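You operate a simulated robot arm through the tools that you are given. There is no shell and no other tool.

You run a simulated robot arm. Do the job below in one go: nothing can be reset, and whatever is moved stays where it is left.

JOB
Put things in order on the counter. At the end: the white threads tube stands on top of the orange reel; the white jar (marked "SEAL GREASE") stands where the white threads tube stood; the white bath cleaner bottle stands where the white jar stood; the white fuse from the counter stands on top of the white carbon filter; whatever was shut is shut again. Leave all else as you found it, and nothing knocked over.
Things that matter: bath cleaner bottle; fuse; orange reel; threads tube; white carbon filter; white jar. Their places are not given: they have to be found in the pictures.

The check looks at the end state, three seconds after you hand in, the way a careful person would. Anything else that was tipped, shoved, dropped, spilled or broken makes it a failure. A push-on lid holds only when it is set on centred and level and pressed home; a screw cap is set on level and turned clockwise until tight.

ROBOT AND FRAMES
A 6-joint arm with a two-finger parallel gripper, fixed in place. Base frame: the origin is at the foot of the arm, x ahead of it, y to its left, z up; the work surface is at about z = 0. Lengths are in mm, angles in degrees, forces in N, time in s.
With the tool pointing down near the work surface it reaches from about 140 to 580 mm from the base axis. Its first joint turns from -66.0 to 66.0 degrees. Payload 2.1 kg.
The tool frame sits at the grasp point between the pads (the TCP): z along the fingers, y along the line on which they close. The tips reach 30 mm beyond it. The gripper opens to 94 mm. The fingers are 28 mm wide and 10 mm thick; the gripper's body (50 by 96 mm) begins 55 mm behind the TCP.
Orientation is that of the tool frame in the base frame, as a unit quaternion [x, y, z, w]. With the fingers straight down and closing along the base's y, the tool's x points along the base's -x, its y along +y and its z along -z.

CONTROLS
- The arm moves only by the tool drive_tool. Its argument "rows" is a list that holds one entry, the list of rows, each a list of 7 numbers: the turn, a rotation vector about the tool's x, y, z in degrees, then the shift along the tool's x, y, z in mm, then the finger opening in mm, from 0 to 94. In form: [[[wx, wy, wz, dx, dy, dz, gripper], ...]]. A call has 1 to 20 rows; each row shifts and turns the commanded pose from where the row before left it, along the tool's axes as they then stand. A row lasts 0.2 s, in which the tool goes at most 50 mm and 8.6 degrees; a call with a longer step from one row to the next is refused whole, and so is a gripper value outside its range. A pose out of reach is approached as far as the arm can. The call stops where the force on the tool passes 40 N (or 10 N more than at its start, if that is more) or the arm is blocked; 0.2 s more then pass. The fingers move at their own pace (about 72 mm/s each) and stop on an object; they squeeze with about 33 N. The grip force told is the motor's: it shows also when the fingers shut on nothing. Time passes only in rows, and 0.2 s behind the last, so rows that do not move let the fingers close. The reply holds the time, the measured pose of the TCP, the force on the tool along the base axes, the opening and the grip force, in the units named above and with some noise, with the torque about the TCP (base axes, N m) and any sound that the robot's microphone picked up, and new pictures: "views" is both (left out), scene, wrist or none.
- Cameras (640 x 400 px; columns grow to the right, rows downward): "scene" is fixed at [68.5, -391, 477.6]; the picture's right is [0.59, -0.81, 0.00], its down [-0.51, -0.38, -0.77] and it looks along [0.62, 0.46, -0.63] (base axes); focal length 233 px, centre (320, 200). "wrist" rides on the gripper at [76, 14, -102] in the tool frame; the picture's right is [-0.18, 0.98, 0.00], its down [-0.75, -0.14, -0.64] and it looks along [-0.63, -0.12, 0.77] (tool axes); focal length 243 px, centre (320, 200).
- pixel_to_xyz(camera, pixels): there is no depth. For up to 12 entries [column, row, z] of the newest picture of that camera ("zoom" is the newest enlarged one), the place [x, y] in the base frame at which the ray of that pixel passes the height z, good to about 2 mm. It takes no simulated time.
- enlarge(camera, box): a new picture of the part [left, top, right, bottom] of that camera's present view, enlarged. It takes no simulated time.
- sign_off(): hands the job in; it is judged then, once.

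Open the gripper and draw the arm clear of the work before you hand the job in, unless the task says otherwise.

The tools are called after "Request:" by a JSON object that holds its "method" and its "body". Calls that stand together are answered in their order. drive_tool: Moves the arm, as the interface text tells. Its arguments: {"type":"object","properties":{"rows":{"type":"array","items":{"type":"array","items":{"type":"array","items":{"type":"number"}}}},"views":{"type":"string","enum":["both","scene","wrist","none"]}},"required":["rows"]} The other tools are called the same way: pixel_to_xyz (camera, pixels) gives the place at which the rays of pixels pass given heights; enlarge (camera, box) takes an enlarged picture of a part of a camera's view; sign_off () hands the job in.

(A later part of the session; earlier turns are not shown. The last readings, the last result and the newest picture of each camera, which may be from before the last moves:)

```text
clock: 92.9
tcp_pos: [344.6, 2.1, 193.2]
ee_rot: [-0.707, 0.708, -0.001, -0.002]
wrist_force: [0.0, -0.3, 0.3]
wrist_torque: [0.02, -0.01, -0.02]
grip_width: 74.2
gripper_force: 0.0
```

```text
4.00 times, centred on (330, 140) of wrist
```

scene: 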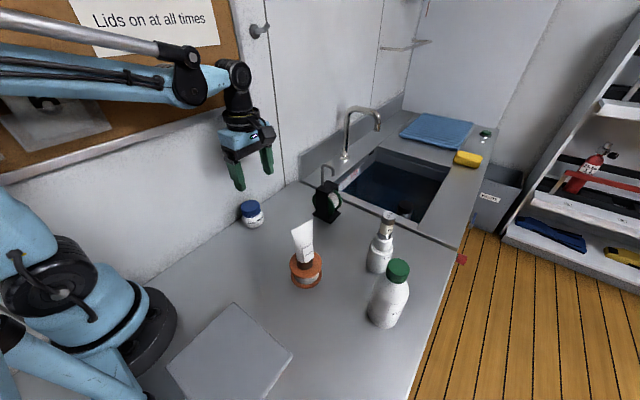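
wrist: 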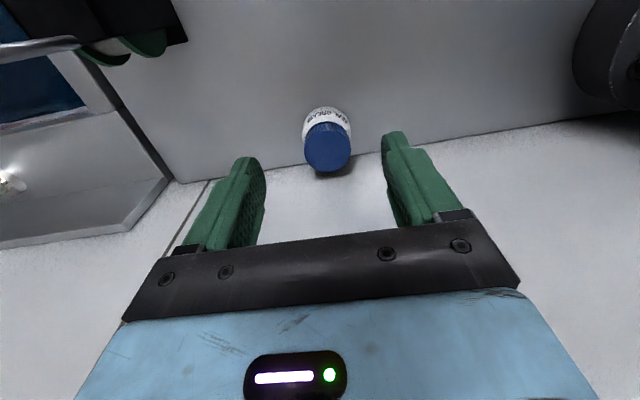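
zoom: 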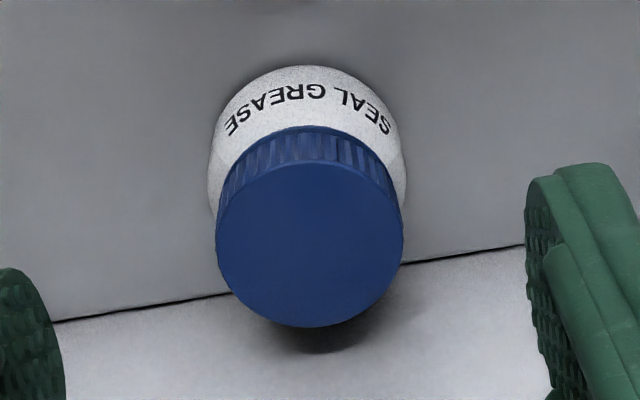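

Jar centre comes out at ≈(345.5,51). I move above it and lower to z≈130 for a final check.

Request:
{"method": "drive_tool", "body": {"rows": [[[0, 0, 0, -16.3, -0.3, 0, 70], [0, 0, 0, -16.3, -0.3, 0, 70], [0, 0, 0, -16.3, -0.3, 0, 70], [0, 0, 0, 0, 0, 21, 70], [0, 0, 0, 0, 0, 21, 70], [0, 0, 0, 0, 0, 21, 70], [0, 0, 0, 0, 0, 0, 70], [0, 0, 0, 0, 0, 0, 70]]]}}

Request:
{"method": "enlarge", "body": {"camera": "wrist", "box": [240, 90, 400, 220]}}

Request:
{"method": "enlarge", "body": {"camera": "scene", "box": [205, 150, 305, 250]}}

```text
clock: 94.7
tcp_pos: [344.8, 50.9, 128.6]
ee_rot: [-0.706, 0.708, -0.001, -0.002]
wrist_force: [-0.6, -0.5, 0.2]
wrist_torque: [-0.02, 0.0, 0.03]
grip_width: 70.0
gripper_force: 0.1
```

scene: 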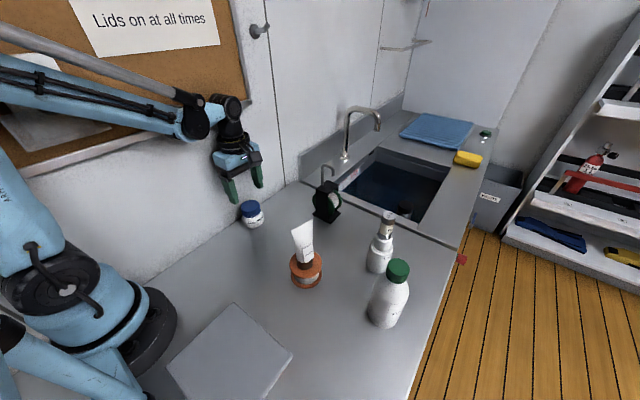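
wrist: 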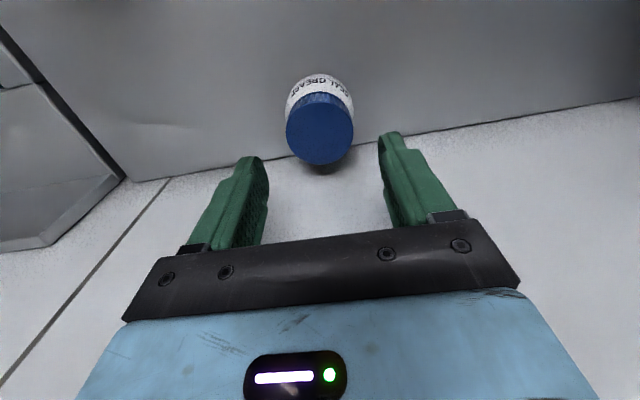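

```text
3.08 times, centred on (320, 155) of wrist
```

zoom: 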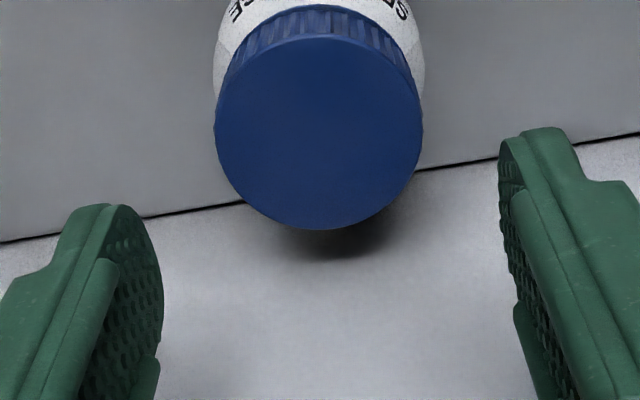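

```text
4.00 times, centred on (255, 200) of scene
```

zoom: 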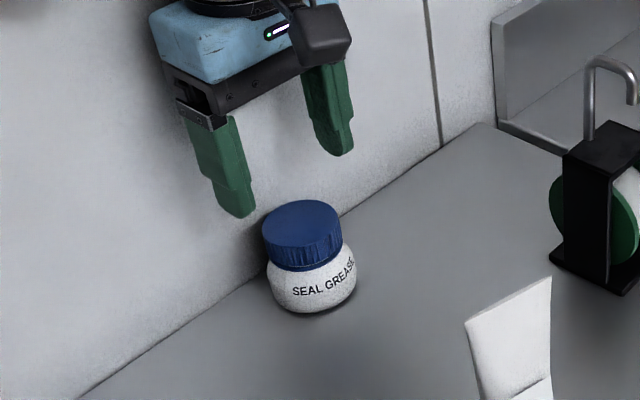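

The lid is centred within ~1 mm. I lower so the tips are at the lid's lower rim (TCP z≈70.5) and close on the lid's full height.

Request:
{"method": "drive_tool", "body": {"rows": [[[0, 0, 0, 1.3, -0.7, 15, 66], [0, 0, 0, 0, 0, 20, 66], [0, 0, 0, 0, 0, 15, 66], [0, 0, 0, 0, 0, 8, 66], [0, 0, 0, 0, 0, 0, 62], [0, 0, 0, 0, 0, 0, 58], [0, 0, 0, 0, 0, 0, 54], [0, 0, 0, 0, 0, 0, 51], [0, 0, 0, 0, 0, 0, 48], [0, 0, 0, 0, 0, 0, 44], [0, 0, 0, 0, 0, 0, 38], [0, 0, 0, 0, 0, 0, 30], [0, 0, 0, 0, 0, 0, 30]]]}}

Request:
{"method": "enlarge", "body": {"camera": "scene", "box": [215, 170, 295, 240]}}

Request:
{"method": "enlarge", "body": {"camera": "wrist", "box": [240, 100, 400, 230]}}

```text
clock: 97.5
tcp_pos: [345.9, 48.8, 70.6]
ee_rot: [-0.706, 0.708, -0.001, -0.002]
wrist_force: [0.3, 0.3, -0.6]
wrist_torque: [0.0, -0.03, 0.02]
grip_width: 48.1
gripper_force: 32.8
```

scene: 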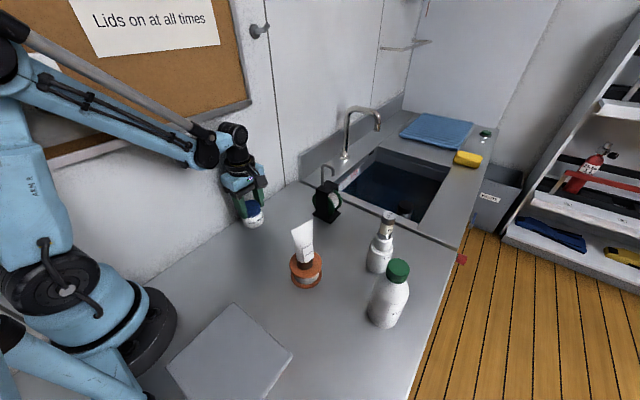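
wrist: 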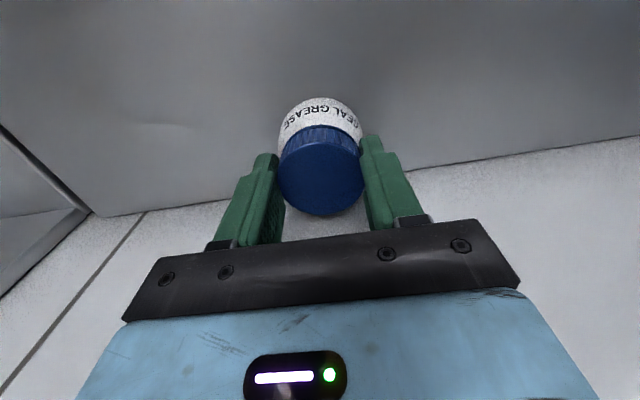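

```text
5.71 times, centred on (255, 205) of scene
```

zoom: 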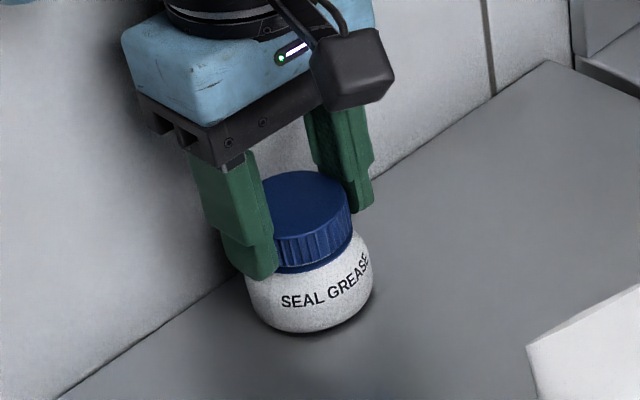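

```text
3.08 times, centred on (320, 165) of wrist
```

zoom: 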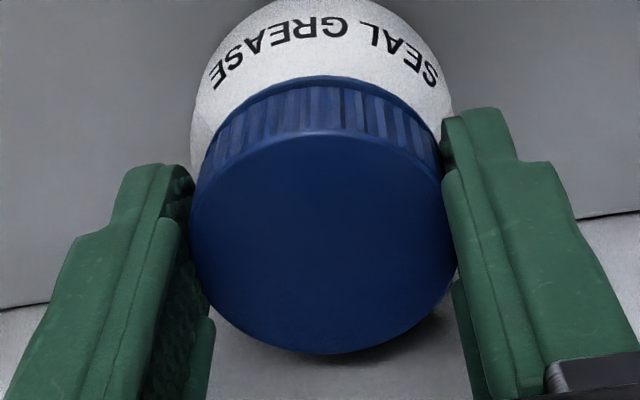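

The fingers hold the full lid (48.1 mm, 32.8 N). I lift 30 mm gently, hold, and check width and weight before moving on.

Request:
{"method": "drive_tool", "body": {"rows": [[[0, 0, 0, 0, 0, -2, 30], [0, 0, 0, 0, 0, -5, 30], [0, 0, 0, 0, 0, -10, 30], [0, 0, 0, 0, 0, -10, 30], [0, 0, 0, 0, 0, -3, 30], [0, 0, 0, 0, 0, 0, 30], [0, 0, 0, 0, 0, 0, 30], [0, 0, 0, 0, 0, 0, 30], [0, 0, 0, 0, 0, 0, 30]]]}}

Request:
{"method": "enlarge", "body": {"camera": "scene", "box": [215, 160, 295, 230]}}

Request:
{"method": "enlarge", "body": {"camera": "wrist", "box": [240, 100, 400, 230]}}

```text
clock: 99.5
tcp_pos: [346.6, 48.8, 100.9]
ee_rot: [-0.706, 0.708, 0.0, -0.003]
wrist_force: [-0.6, -0.2, -2.4]
wrist_torque: [0.01, 0.0, 0.0]
grip_width: 48.1
gripper_force: 32.7
```

scene: 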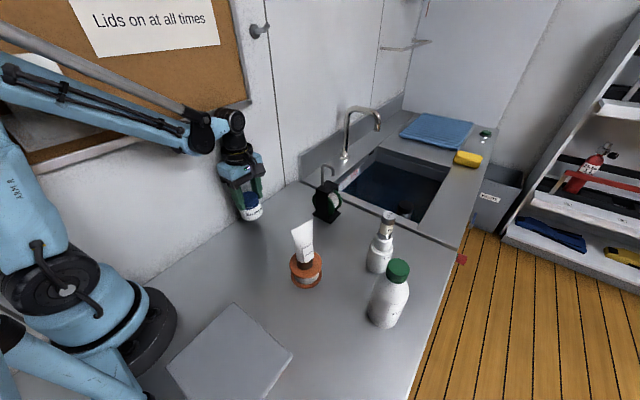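
wrist: 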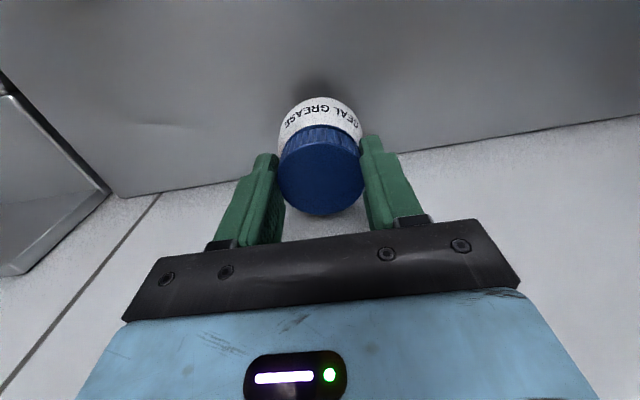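

```text
5.71 times, centred on (255, 195) of scene
```

zoom: 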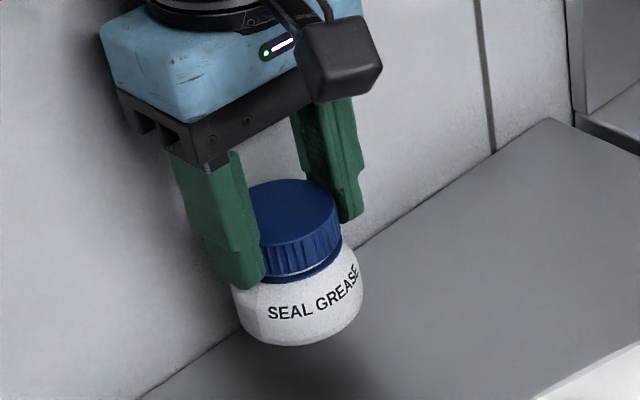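

```text
3.08 times, centred on (320, 165) of wrist
```

zoom: 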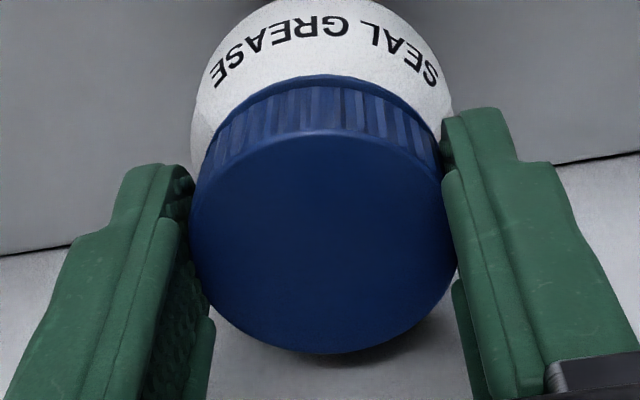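

No slip: the picture of jar vs fingers is unchanged, weight 2.4 N. I lift to z≈180, move away from the wall and yaw back to the 105° orientation.

Request:
{"method": "drive_tool", "body": {"rows": [[[0, 0, 0, 0, 0, -10, 30], [0, 0, 0, 0, 0, -20, 30], [0, 0, 0, 0, 0, -25, 30], [0, 0, 0, 0, 0, -20, 30], [0, 0, 0, 0, 0, -5, 30], [0, 0, 0, 10, 0, 0, 30], [0, 0, 0, 20, 0, 0, 30], [0, 0, 0, 20, 0, 0, 30], [0, 0, 0, 10, 0, 0, 30], [0, 0, 5, 0, 0, 0, 30], [0, 0, 8, 0, 0, 0, 30], [0, 0, 8, 0, 0, 0, 30], [0, 0, 8, 0, 0, 0, 30], [0, 0, 8, 0, 0, 0, 30], [0, 0, 8, 0, 0, 0, 30], [0, 0, 8, 0, 0, 0, 30], [0, 0, 8, 0, 0, 0, 30], [0, 0, 8, 0, 0, 0, 30], [0, 0, 6, 0, 0, 0, 30], [0, 0, 0, 0, 0, 0, 30]]], "views": "both"}}

```text
clock: 103.7
tcp_pos: [345.7, -10.1, 181.7]
ee_rot: [-0.128, 0.992, -0.004, -0.001]
wrist_force: [0.7, -0.2, -1.4]
wrist_torque: [0.01, -0.01, -0.03]
grip_width: 48.5
gripper_force: 33.2
```

scene: 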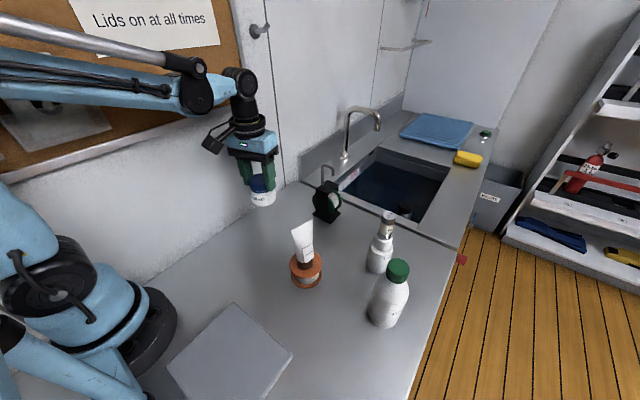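
wrist: 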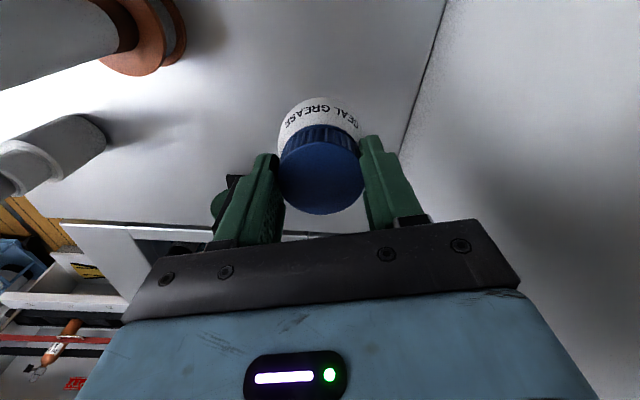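

Held steady. I carry the jar to above the tube's former spot (439.5,-180).

Request:
{"method": "drive_tool", "body": {"rows": [[[0, 0, 0, -3, -12, 0, 30], [0, 0, 0, -5.5, -22, 0, 30], [0, 0, 0, -6.5, -26.5, 0, 30], [0, 0, 0, -6.5, -26.5, 0, 30], [0, 0, 0, -6.5, -26.5, 0, 30], [0, 0, 0, -6.5, -26.5, 0, 30], [0, 0, 0, -5.5, -22, 0, 30], [0, 0, 0, -4, -17, 0, 30], [0, 0, 0, -2.2, -8.6, 0, 30], [0, 0, 0, 0, 0, 0, 30], [0, 0, 0, 0, 0, 0, 30]]]}}

Request:
{"method": "enlarge", "body": {"camera": "scene", "box": [290, 140, 400, 250]}}

```text
clock: 106.1
tcp_pos: [439.7, -178.9, 181.8]
ee_rot: [-0.129, 0.992, -0.003, -0.002]
wrist_force: [-0.2, -0.1, -1.6]
wrist_torque: [0.01, 0.02, 0.01]
grip_width: 48.3
gripper_force: 32.3
```

scene: 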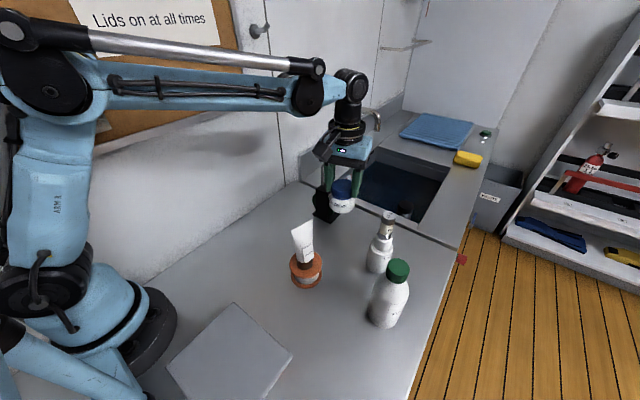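
wrist: 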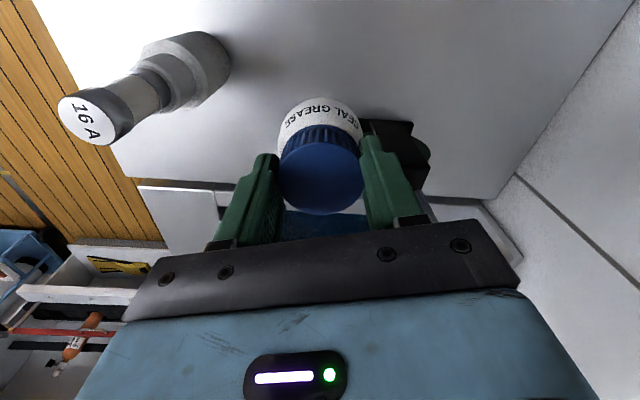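

```text
3.64 times, centred on (345, 195) of scene
```

zoom: 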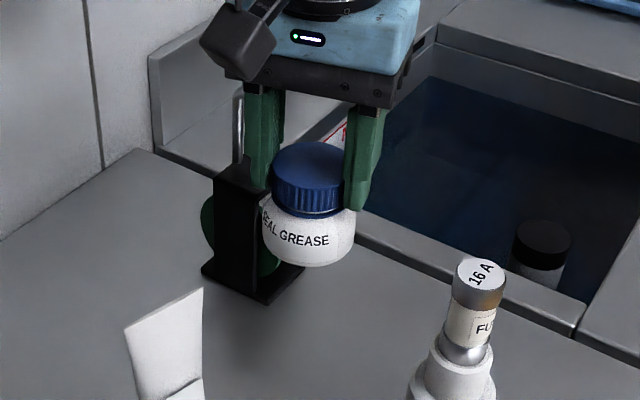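

Well held above the spot. I lower 104 mm smoothly, leaving about 6 mm.

Request:
{"method": "drive_tool", "body": {"rows": [[[0, 0, 0, 0.3, -1.1, 4, 30], [0, 0, 0, 0, 0, 8, 30], [0, 0, 0, 0, 0, 12, 30], [0, 0, 0, 0, 0, 14, 30], [0, 0, 0, 0, 0, 14, 30], [0, 0, 0, 0, 0, 14, 30], [0, 0, 0, 0, 0, 14, 30], [0, 0, 0, 0, 0, 12, 30], [0, 0, 0, 0, 0, 8, 30], [0, 0, 0, 0, 0, 4, 30], [0, 0, 0, 0, 0, 0, 30]]]}}

Request:
{"method": "enlarge", "body": {"camera": "scene", "box": [300, 170, 380, 250]}}

```text
clock: 108.5
tcp_pos: [438.8, -181.4, 78.7]
ee_rot: [-0.128, 0.992, -0.003, -0.001]
wrist_force: [-0.2, -0.7, -2.0]
wrist_torque: [0.01, -0.02, -0.02]
grip_width: 48.1
gripper_force: 33.2
```

scene: 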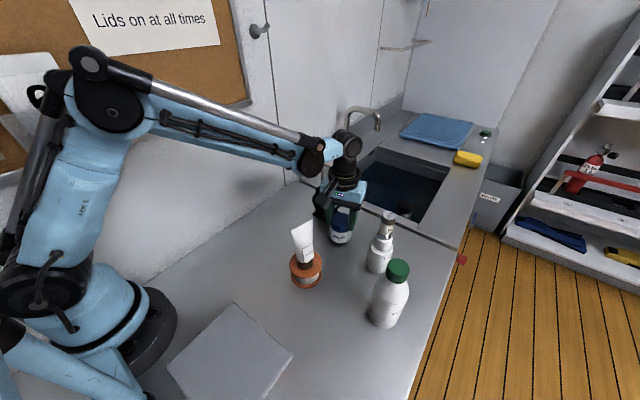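
wrist: 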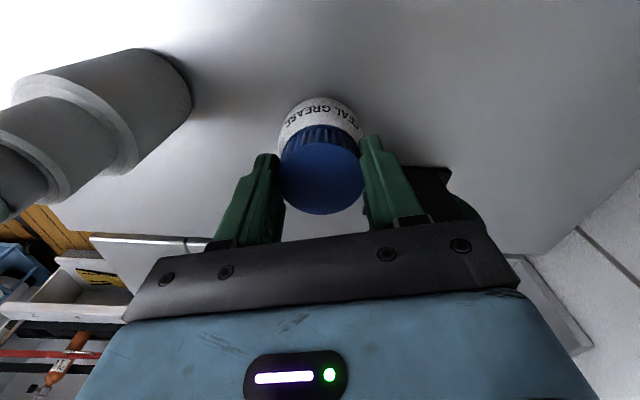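

```text
5.00 times, centred on (340, 210) of scene
```

zoom: 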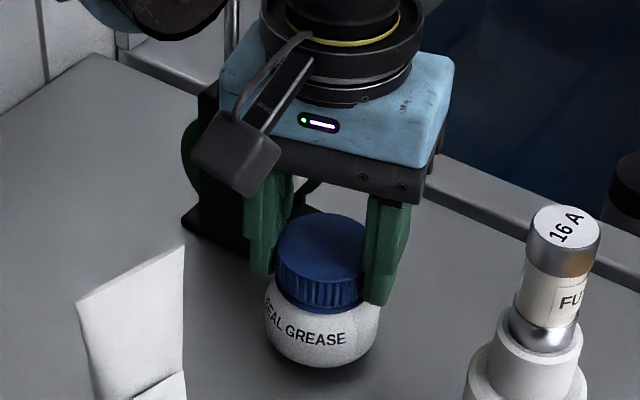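

About 8 mm remain; the camera cube stays ≥15 mm from the tube's top edge. I lower in 2 mm then 1 mm steps.

Request:
{"method": "drive_tool", "body": {"rows": [[[0, 0, 0, 0, 0, 2, 30], [0, 0, 0, 0, 0, 2, 30], [0, 0, 0, 0, 0, 1, 30], [0, 0, 0, 0, 0, 1, 30], [0, 0, 0, 0, 0, 0, 30]]], "views": "none"}}

```text
clock: 109.7
tcp_pos: [438.5, -181.2, 72.6]
ee_rot: [-0.129, 0.992, -0.003, -0.002]
wrist_force: [0.8, 0.7, -2.5]
wrist_torque: [-0.06, 0.02, -0.01]
grip_width: 48.2
gripper_force: 33.6
```

Still hanging (-2.5 N) at z=72.6; I go on in 0.7 mm steps.

Request:
{"method": "drive_tool", "body": {"rows": [[[0, 0, 0, 0, 0, 0.7, 30], [0, 0, 0, 0, 0, 0.7, 30], [0, 0, 0, 0, 0, 0, 30]]], "views": "none"}}

```text
clock: 110.5
tcp_pos: [439.1, -182.1, 71.0]
ee_rot: [-0.128, 0.992, -0.003, -0.001]
wrist_force: [0.6, -0.2, 1.3]
wrist_torque: [0.04, -0.04, 0.01]
grip_width: 48.2
gripper_force: 33.1
```

Contact has begun (+1.3 N). I go 0.4 mm further and open slowly.

Request:
{"method": "drive_tool", "body": {"rows": [[[0, 0, 0, 0, 0, 0.4, 30], [0, 0, 0, 0, 0, 0, 46], [0, 0, 0, 0, 0, 0, 48.5], [0, 0, 0, 0, 0, 0, 50], [0, 0, 0, 0, 0, 0, 53], [0, 0, 0, 0, 0, 0, 58], [0, 0, 0, 0, 0, 0, 64], [0, 0, 0, 0, 0, 0, 64]]]}}

Request:
{"method": "enlarge", "body": {"camera": "scene", "box": [300, 170, 380, 250]}}

```text
clock: 112.3
tcp_pos: [438.5, -181.6, 70.1]
ee_rot: [-0.128, 0.992, -0.003, -0.001]
wrist_force: [-0.2, -0.4, 0.1]
wrist_torque: [-0.02, 0.01, 0.02]
grip_width: 64.1
gripper_force: 0.1
```

scene: 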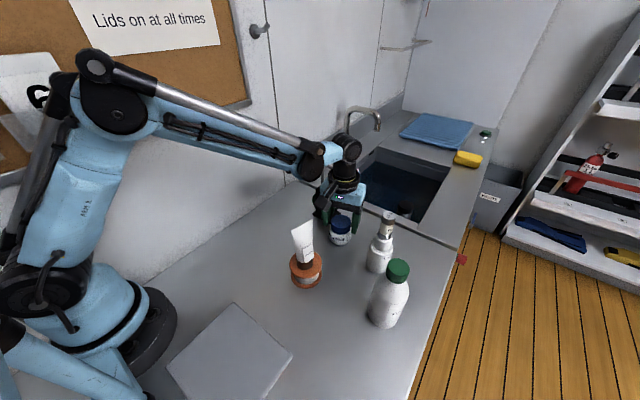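
wrist: 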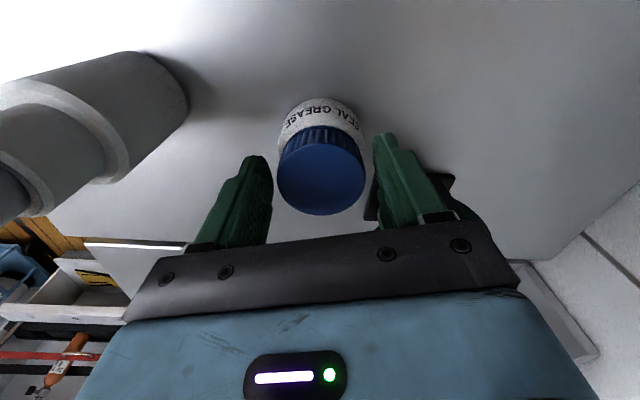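

```text
5.00 times, centred on (340, 210) of scene
```

zoom: 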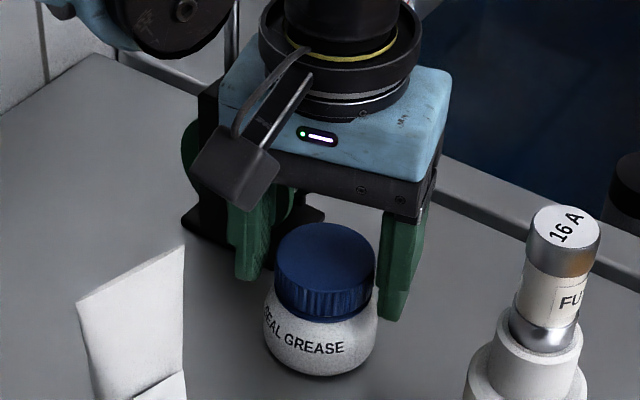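

The jar stands upright on the tube's former spot. I rise to z≈240 and move toward the bottle (318,-362) for a close look.

Request:
{"method": "drive_tool", "body": {"rows": [[[0, 0, 0, 0, 0, -10, 70], [0, 0, 0, 0, 0, -35, 70], [0, 0, 0, 0, 0, -45, 70], [0, 0, 0, 0, 0, -45, 70], [0, 0, 0, 0, 0, -35, 70], [0, 0, 0, 28.8, -27.1, 0, 70], [0, 0, 0, 28.8, -27.1, 0, 70], [0, 0, 0, 28.8, -27.1, 0, 70], [0, 0, 0, 28.8, -27.1, 0, 70], [0, 0, 0, 28.8, -27.1, 0, 70], [0, 0, 0, 0, 0, 0, 70], [0, 0, 0, 0, 0, 0, 70]]]}}

Request:
{"method": "enlarge", "body": {"camera": "wrist", "box": [220, 60, 420, 200]}}

Request:
{"method": "enlarge", "body": {"camera": "scene", "box": [350, 240, 430, 340]}}

Request:
{"method": "enlarge", "body": {"camera": "scene", "box": [280, 170, 400, 290]}}

```text
clock: 114.9
tcp_pos: [332.9, -348.8, 240.5]
ee_rot: [-0.129, 0.992, -0.003, -0.001]
wrist_force: [0.2, 0.2, 0.1]
wrist_torque: [0.02, -0.01, 0.0]
grip_width: 69.9
gripper_force: 0.0
```

scene: 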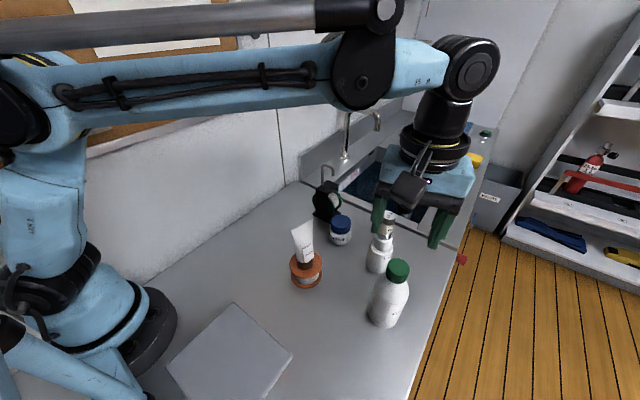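
wrist: 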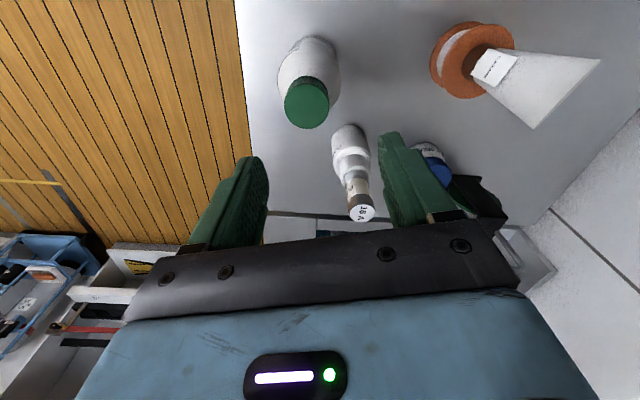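

```text
2.86 times, centred on (320, 130) of wrist
```

zoom: 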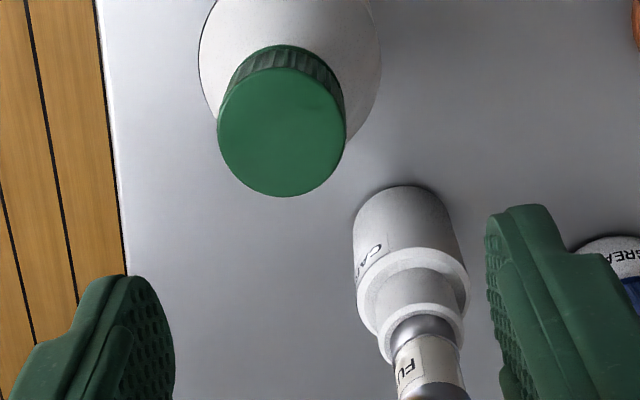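

```text
4.00 times, centred on (390, 290) of scene
```

zoom: 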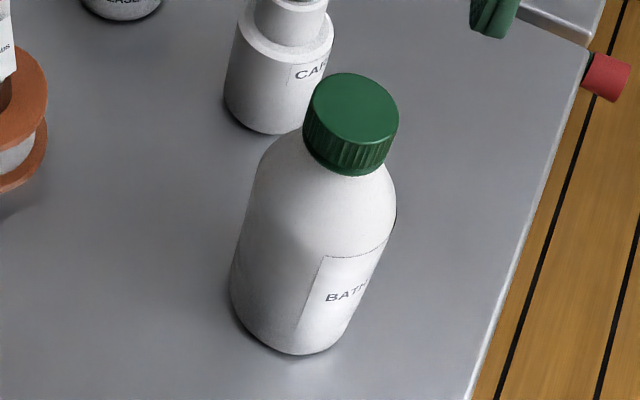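

```text
3.33 times, centred on (340, 230) of scene
```

zoom: 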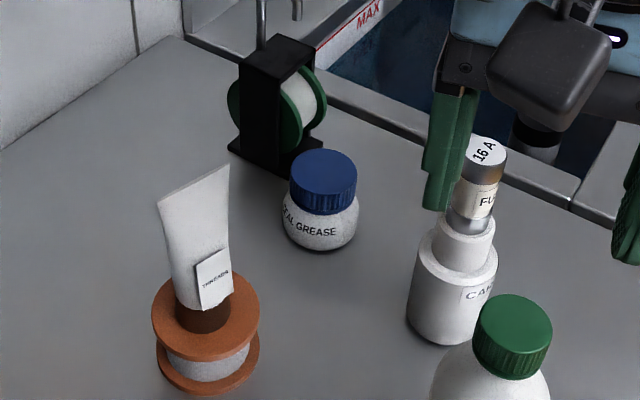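

All earlier placements look right (tube on reel, jar at the tube's spot, fuse on filter). The bottle is centred at ≈(320,-361), top z≈157, straight body up to z≈100. I align above it with the gripper fully open and lower to z≈195.

Request:
{"method": "drive_tool", "body": {"rows": [[[0, 0, 0, 15.6, -8.5, 0, 94], [0, 0, 0, 0, 0, 22, 94], [0, 0, 0, 0, 0, 22, 94], [0, 0, 0, 0, 0, 0, 94], [0, 0, 0, 0, 0, 0, 94]]]}}

Request:
{"method": "enlarge", "body": {"camera": "wrist", "box": [220, 60, 420, 220]}}

Request:
{"method": "enlarge", "body": {"camera": "scene", "box": [330, 180, 450, 340]}}

```text
clock: 116.1
tcp_pos: [320.8, -362.2, 197.2]
ee_rot: [-0.129, 0.992, -0.003, -0.001]
wrist_force: [0.0, -0.3, -0.4]
wrist_torque: [-0.02, 0.05, 0.02]
grip_width: 93.9
gripper_force: 0.0
```

scene: 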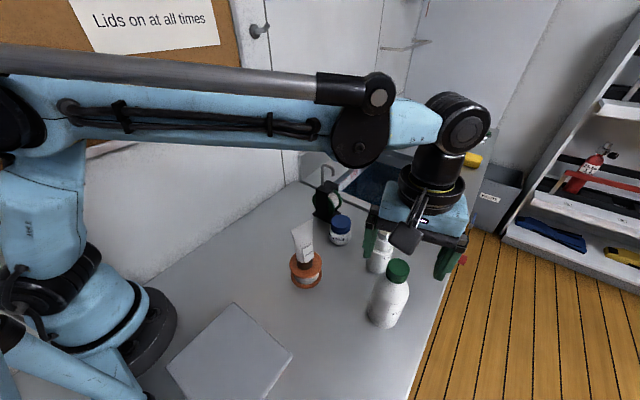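
wrist: 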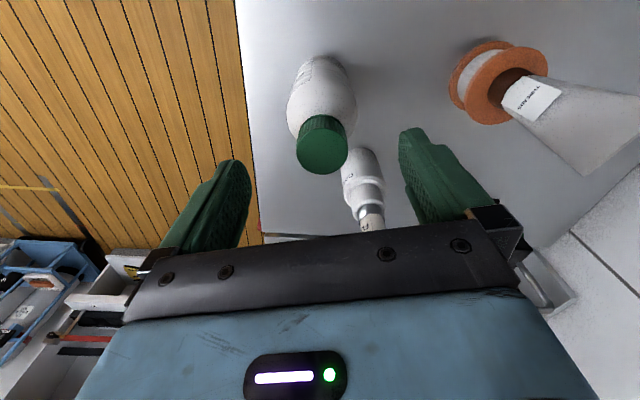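

```text
2.50 times, centred on (320, 140) of wrist
```

zoom: 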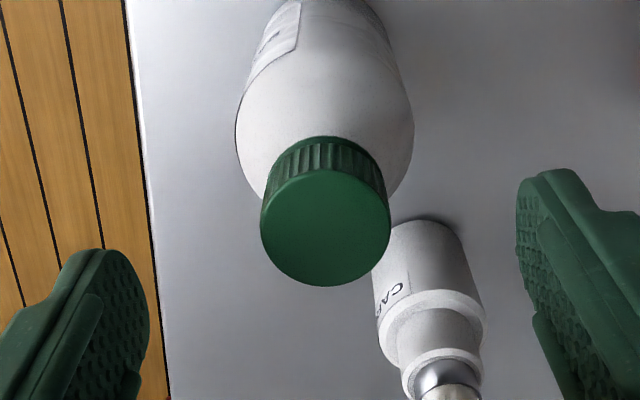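

```text
2.50 times, centred on (390, 260) of scene
```

zoom: 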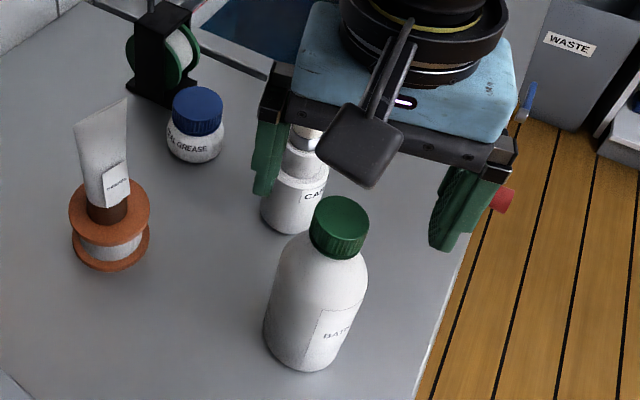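

The cap is centred (wrist (322,151) vs ideal (320,151)), needing ~1.6 mm in tool y. I descend to z≈113 and check clearance between palm and cap.

Request:
{"method": "drive_tool", "body": {"rows": [[[0, 0, 0, 0, 1.6, 15, 94], [0, 0, 0, 0, 0, 20, 94], [0, 0, 0, 0, 0, 20, 94], [0, 0, 0, 0, 0, 18, 94], [0, 0, 0, 0, 0, 11, 94], [0, 0, 0, 0, 0, 0, 94], [0, 0, 0, 0, 0, 0, 94]]]}}

Request:
{"method": "enlarge", "body": {"camera": "wrist", "box": [200, 80, 440, 260]}}

Request:
{"method": "enlarge", "body": {"camera": "scene", "box": [340, 220, 440, 340]}}

```text
clock: 117.7
tcp_pos: [320.4, -359.8, 112.4]
ee_rot: [-0.129, 0.992, -0.002, -0.002]
wrist_force: [0.6, -1.3, -0.1]
wrist_torque: [-0.02, -0.01, -0.03]
grip_width: 94.2
gripper_force: 0.0
```

scene: 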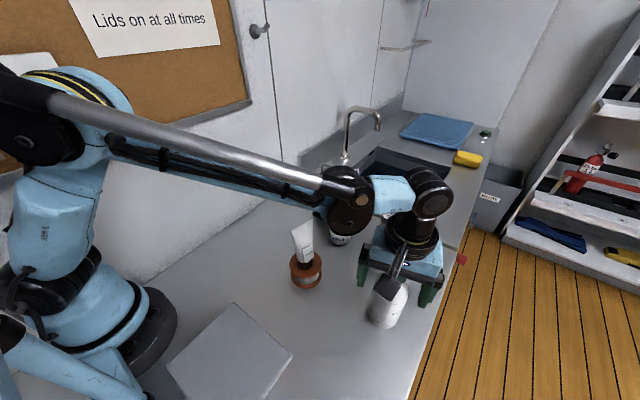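
wrist: 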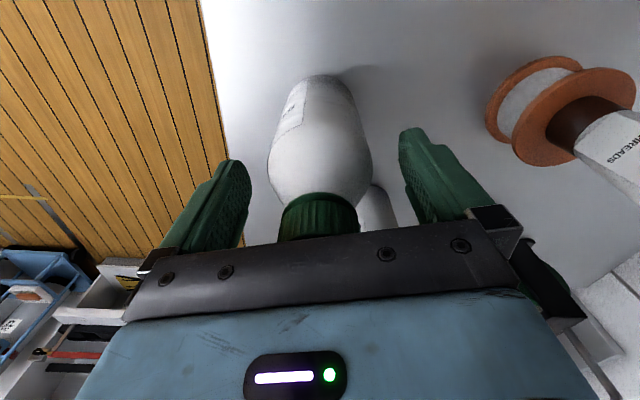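

```text
2.22 times, centred on (320, 170) of wrist
```

zoom: 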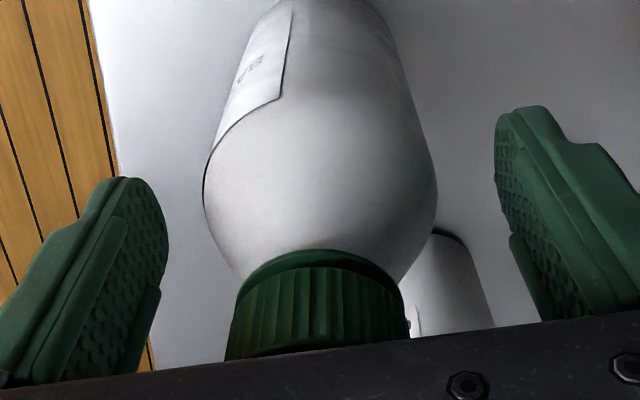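

```text
3.33 times, centred on (390, 280) of scene
```

zoom: 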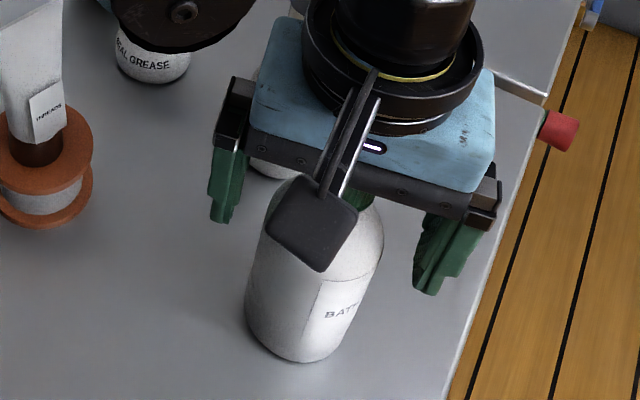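

The fingers straddle the body and the palm is still above the cap. I go down 5 mm more in small steps, then close slowly.

Request:
{"method": "drive_tool", "body": {"rows": [[[0, 0, 0, 0, 0, 1.5, 94], [0, 0, 0, 0, 0, 1.5, 94], [0, 0, 0, 0, 0, 1.5, 94], [0, 0, 0, 0, 0, 0, 90], [0, 0, 0, 0, 0, 0, 86], [0, 0, 0, 0, 0, 0, 82], [0, 0, 0, 0, 0, 0, 79], [0, 0, 0, 0, 0, 0, 76], [0, 0, 0, 0, 0, 0, 74], [0, 0, 0, 0, 0, 0, 72], [0, 0, 0, 0, 0, 0, 70], [0, 0, 0, 0, 0, 0, 68], [0, 0, 0, 0, 0, 0, 65], [0, 0, 0, 0, 0, 0, 60], [0, 0, 0, 0, 0, 0, 55], [0, 0, 0, 0, 0, 0, 55]]]}}

Request:
{"method": "enlarge", "body": {"camera": "wrist", "box": [200, 60, 440, 260]}}

Request:
{"method": "enlarge", "body": {"camera": "scene", "box": [340, 220, 440, 340]}}

```text
clock: 121.1
tcp_pos: [320.5, -360.5, 109.5]
ee_rot: [-0.129, 0.992, -0.003, -0.001]
wrist_force: [-0.7, 0.5, 1.0]
wrist_torque: [0.05, 0.05, 0.01]
grip_width: 59.0
gripper_force: 32.7
```

scene: 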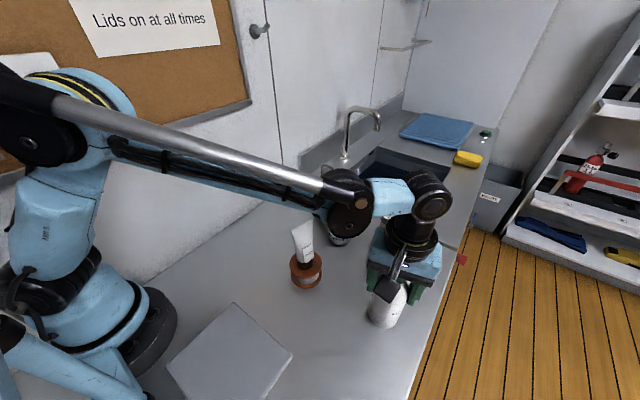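
wrist: 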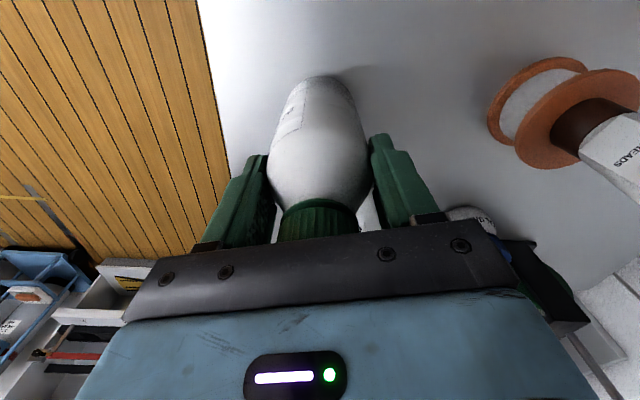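

```text
2.00 times, centred on (320, 160) of wrist
```

zoom: 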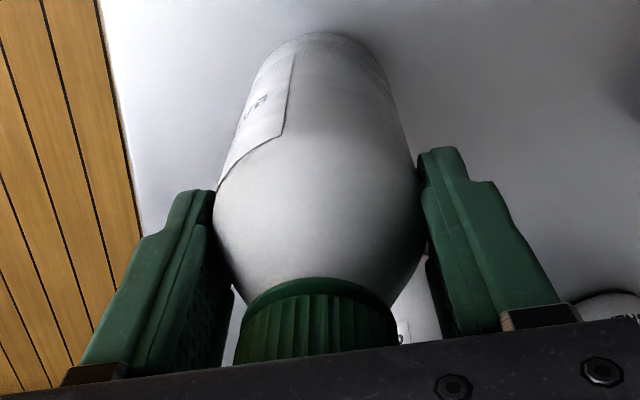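

```text
3.33 times, centred on (390, 280) of scene
```

zoom: 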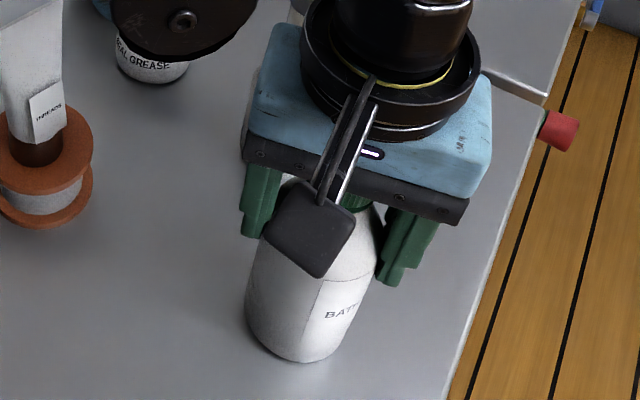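

Grip width 59 mm matches the body diameter (≈60). I test-lift only 4 mm very slowly and watch width and weight.

Request:
{"method": "drive_tool", "body": {"rows": [[[0, 0, 0, 0, 0, -1, 55], [0, 0, 0, 0, 0, -1.5, 55], [0, 0, 0, 0, 0, -1.5, 55], [0, 0, 0, 0, 0, 0, 55], [0, 0, 0, 0, 0, 0, 55], [0, 0, 0, 0, 0, 0, 55], [0, 0, 0, 0, 0, 0, 55]]]}}

Request:
{"method": "enlarge", "body": {"camera": "wrist", "box": [200, 60, 440, 260]}}

Request:
{"method": "enlarge", "body": {"camera": "scene", "box": [340, 220, 440, 340]}}

```text
clock: 122.7
tcp_pos: [321.2, -360.4, 113.2]
ee_rot: [-0.129, 0.992, -0.003, -0.001]
wrist_force: [-0.3, -0.1, -3.3]
wrist_torque: [0.01, 0.01, 0.0]
grip_width: 59.1
gripper_force: 32.8
```

scene: 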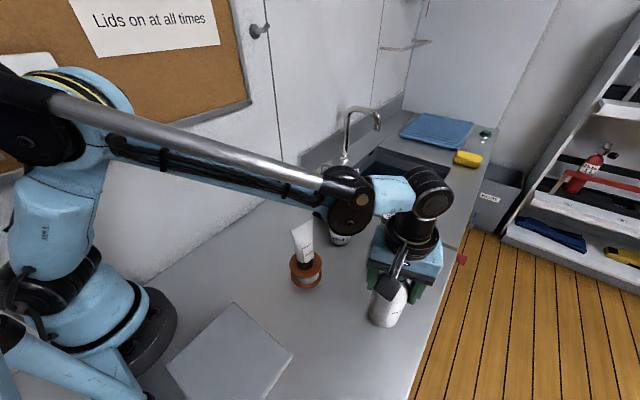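
wrist: 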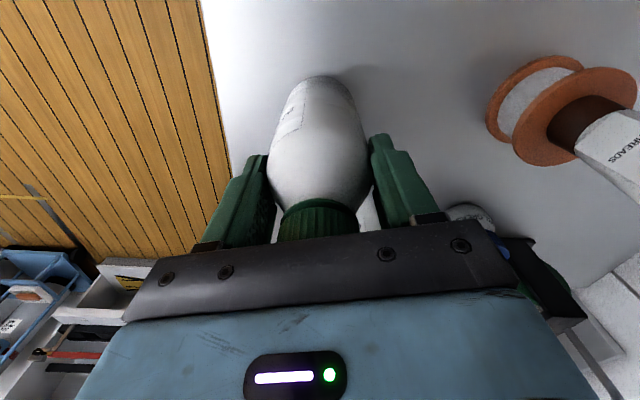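

```text
2.00 times, centred on (320, 160) of wrist
```

zoom: 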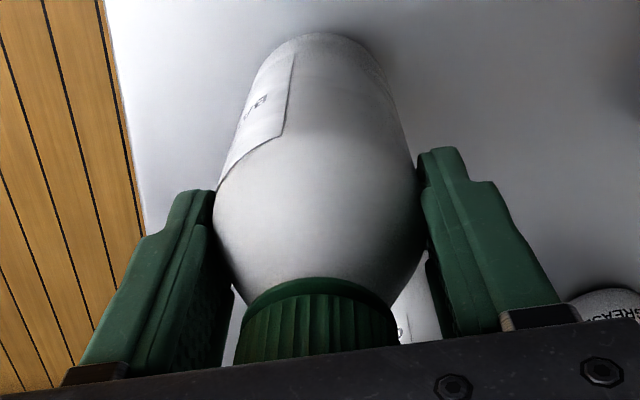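

```text
3.33 times, centred on (390, 280) of scene
```

zoom: 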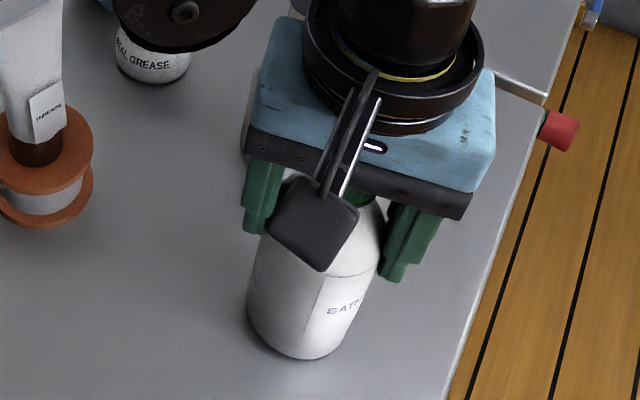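

It holds: weight 3.3 N, width and picture unchanged. I lift another 30 mm gently and recheck before the longer travel.

Request:
{"method": "drive_tool", "body": {"rows": [[[0, 0, 0, 0, 0, -2, 50], [0, 0, 0, 0, 0, -4, 50], [0, 0, 0, 0, 0, -6, 50], [0, 0, 0, 0, 0, -8, 50], [0, 0, 0, 0, 0, -6, 50], [0, 0, 0, 0, 0, -4, 50], [0, 0, 0, 0, 0, 0, 50], [0, 0, 0, 0, 0, 0, 50], [0, 0, 0, 0, 0, 0, 50]]]}}

Request:
{"method": "enlarge", "body": {"camera": "wrist", "box": [200, 60, 440, 260]}}

```text
clock: 124.7
tcp_pos: [321.1, -360.7, 143.3]
ee_rot: [-0.128, 0.992, -0.002, -0.002]
wrist_force: [-0.3, 0.0, -2.7]
wrist_torque: [-0.03, -0.02, 0.0]
grip_width: 58.9
gripper_force: 33.3
```

scene: 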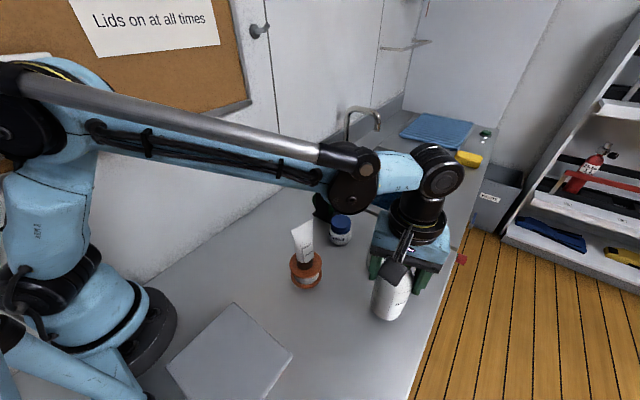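
wrist: 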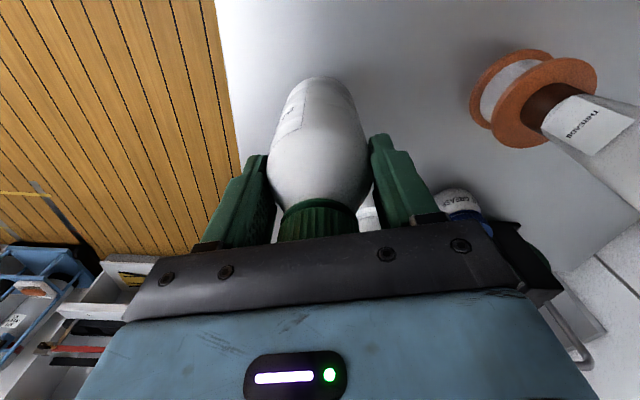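

```text
2.00 times, centred on (320, 160) of wrist
```

zoom: 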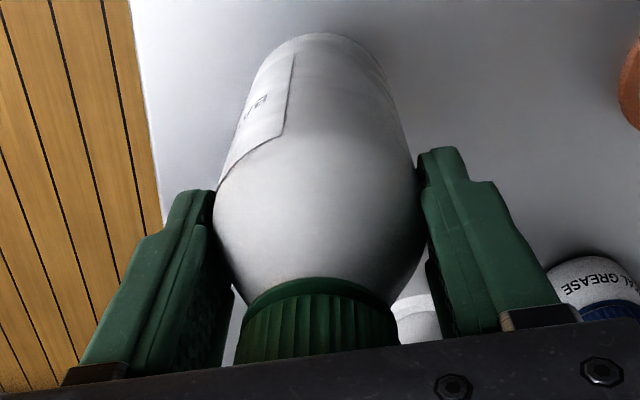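

No slip at all. I lift to z≈288 with gentle ramps so the bottle's bottom clears the tube and fuse, and recheck.

Request:
{"method": "drive_tool", "body": {"rows": [[[0, 0, 0, 0, 0, -4, 50], [0, 0, 0, 0, 0, -8, 50], [0, 0, 0, 0, 0, -12, 50], [0, 0, 0, 0, 0, -14, 50], [0, 0, 0, 0, 0, -14, 50], [0, 0, 0, 0, 0, -14, 50], [0, 0, 0, 0, 0, -14, 50], [0, 0, 0, 0, 0, -14, 50], [0, 0, 0, 0, 0, -14, 50], [0, 0, 0, 0, 0, -14, 50], [0, 0, 0, 0, 0, -12, 50], [0, 0, 0, 0, 0, -8, 50], [0, 0, 0, 0, 0, -3, 50], [0, 0, 0, 0, 0, 0, 50], [0, 0, 0, 0, 0, 0, 50]]]}}

Request:
{"method": "enlarge", "body": {"camera": "wrist", "box": [200, 60, 440, 260]}}

```text
clock: 127.9
tcp_pos: [321.5, -359.7, 287.2]
ee_rot: [-0.128, 0.992, -0.003, -0.001]
wrist_force: [-0.6, -0.1, -2.6]
wrist_torque: [0.0, -0.02, 0.05]
grip_width: 58.6
gripper_force: 33.4
```

scene: 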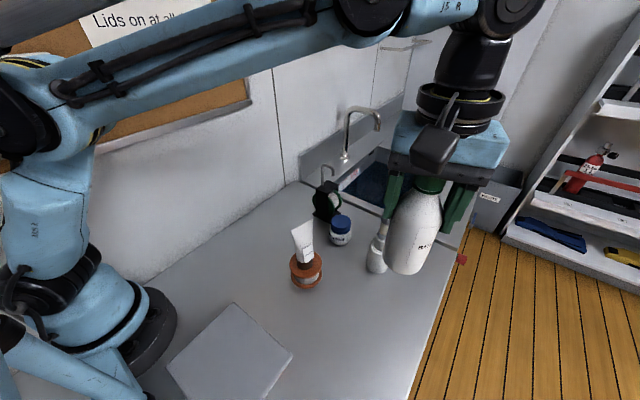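
wrist: 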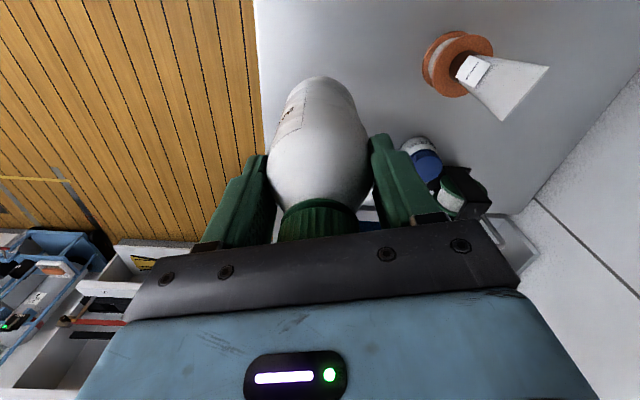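

```text
2.00 times, centred on (320, 160) of wrist
```

zoom: 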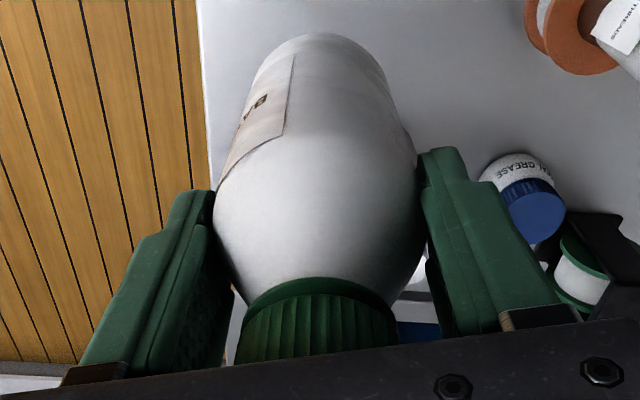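

Firm. I carry it in a straight line at this height to above the jar's original spot (416,-1.5), with gentle ramps.

Request:
{"method": "drive_tool", "body": {"rows": [[[0, 0, 0, -3.95, 6.95, 0, 50], [0, 0, 0, -6.92, 12.17, 0, 50], [0, 0, 0, -9.88, 17.39, 0, 50], [0, 0, 0, -12.85, 22.6, 0, 50], [0, 0, 0, -13.83, 24.34, 0, 50], [0, 0, 0, -13.83, 24.34, 0, 50], [0, 0, 0, -13.83, 24.34, 0, 50], [0, 0, 0, -13.83, 24.34, 0, 50], [0, 0, 0, -13.83, 24.34, 0, 50], [0, 0, 0, -13.83, 24.34, 0, 50], [0, 0, 0, -13.83, 24.34, 0, 50], [0, 0, 0, -13.83, 24.34, 0, 50], [0, 0, 0, -12.85, 22.6, 0, 50], [0, 0, 0, -9.88, 17.39, 0, 50], [0, 0, 0, -6.92, 12.17, 0, 50], [0, 0, 0, -4.94, 8.69, 0, 50], [0, 0, 0, -4.45, 7.82, 0, 50], [0, 0, 0, 0, 0, 0, 50], [0, 0, 0, 0, 0, 0, 50]]]}}

Request:
{"method": "enlarge", "body": {"camera": "wrist", "box": [200, 60, 440, 260]}}

Request:
{"method": "enlarge", "body": {"camera": "scene", "box": [230, 80, 350, 220]}}

```text
clock: 131.9
tcp_pos: [415.6, 0.2, 285.6]
ee_rot: [-0.129, 0.992, -0.003, -0.002]
wrist_force: [-0.2, 0.1, -3.1]
wrist_torque: [-0.03, 0.0, -0.01]
grip_width: 58.8
gripper_force: 32.7
```

scene: 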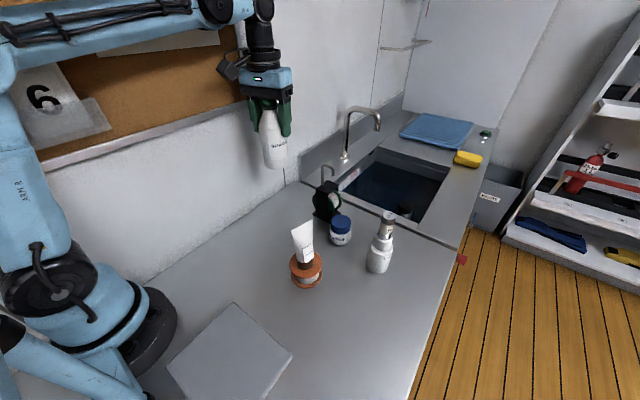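
wrist: 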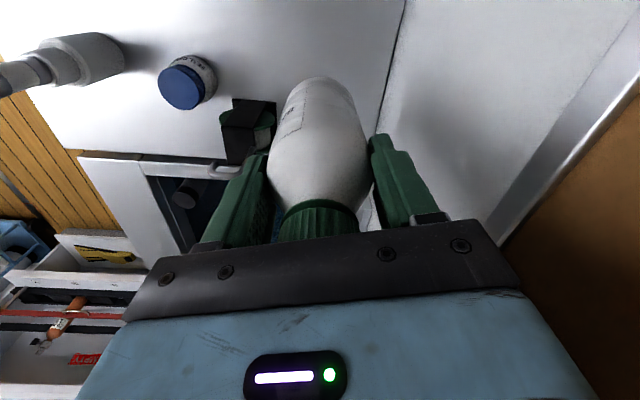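

```text
2.00 times, centred on (320, 160) of wrist
```

zoom: 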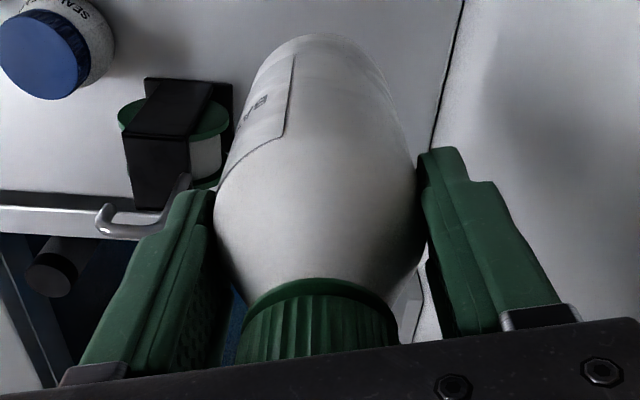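

```text
2.86 times, centred on (290, 150) of scene
```

zoom: 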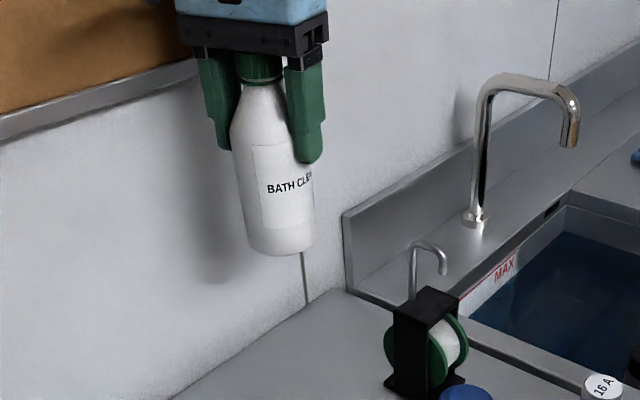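

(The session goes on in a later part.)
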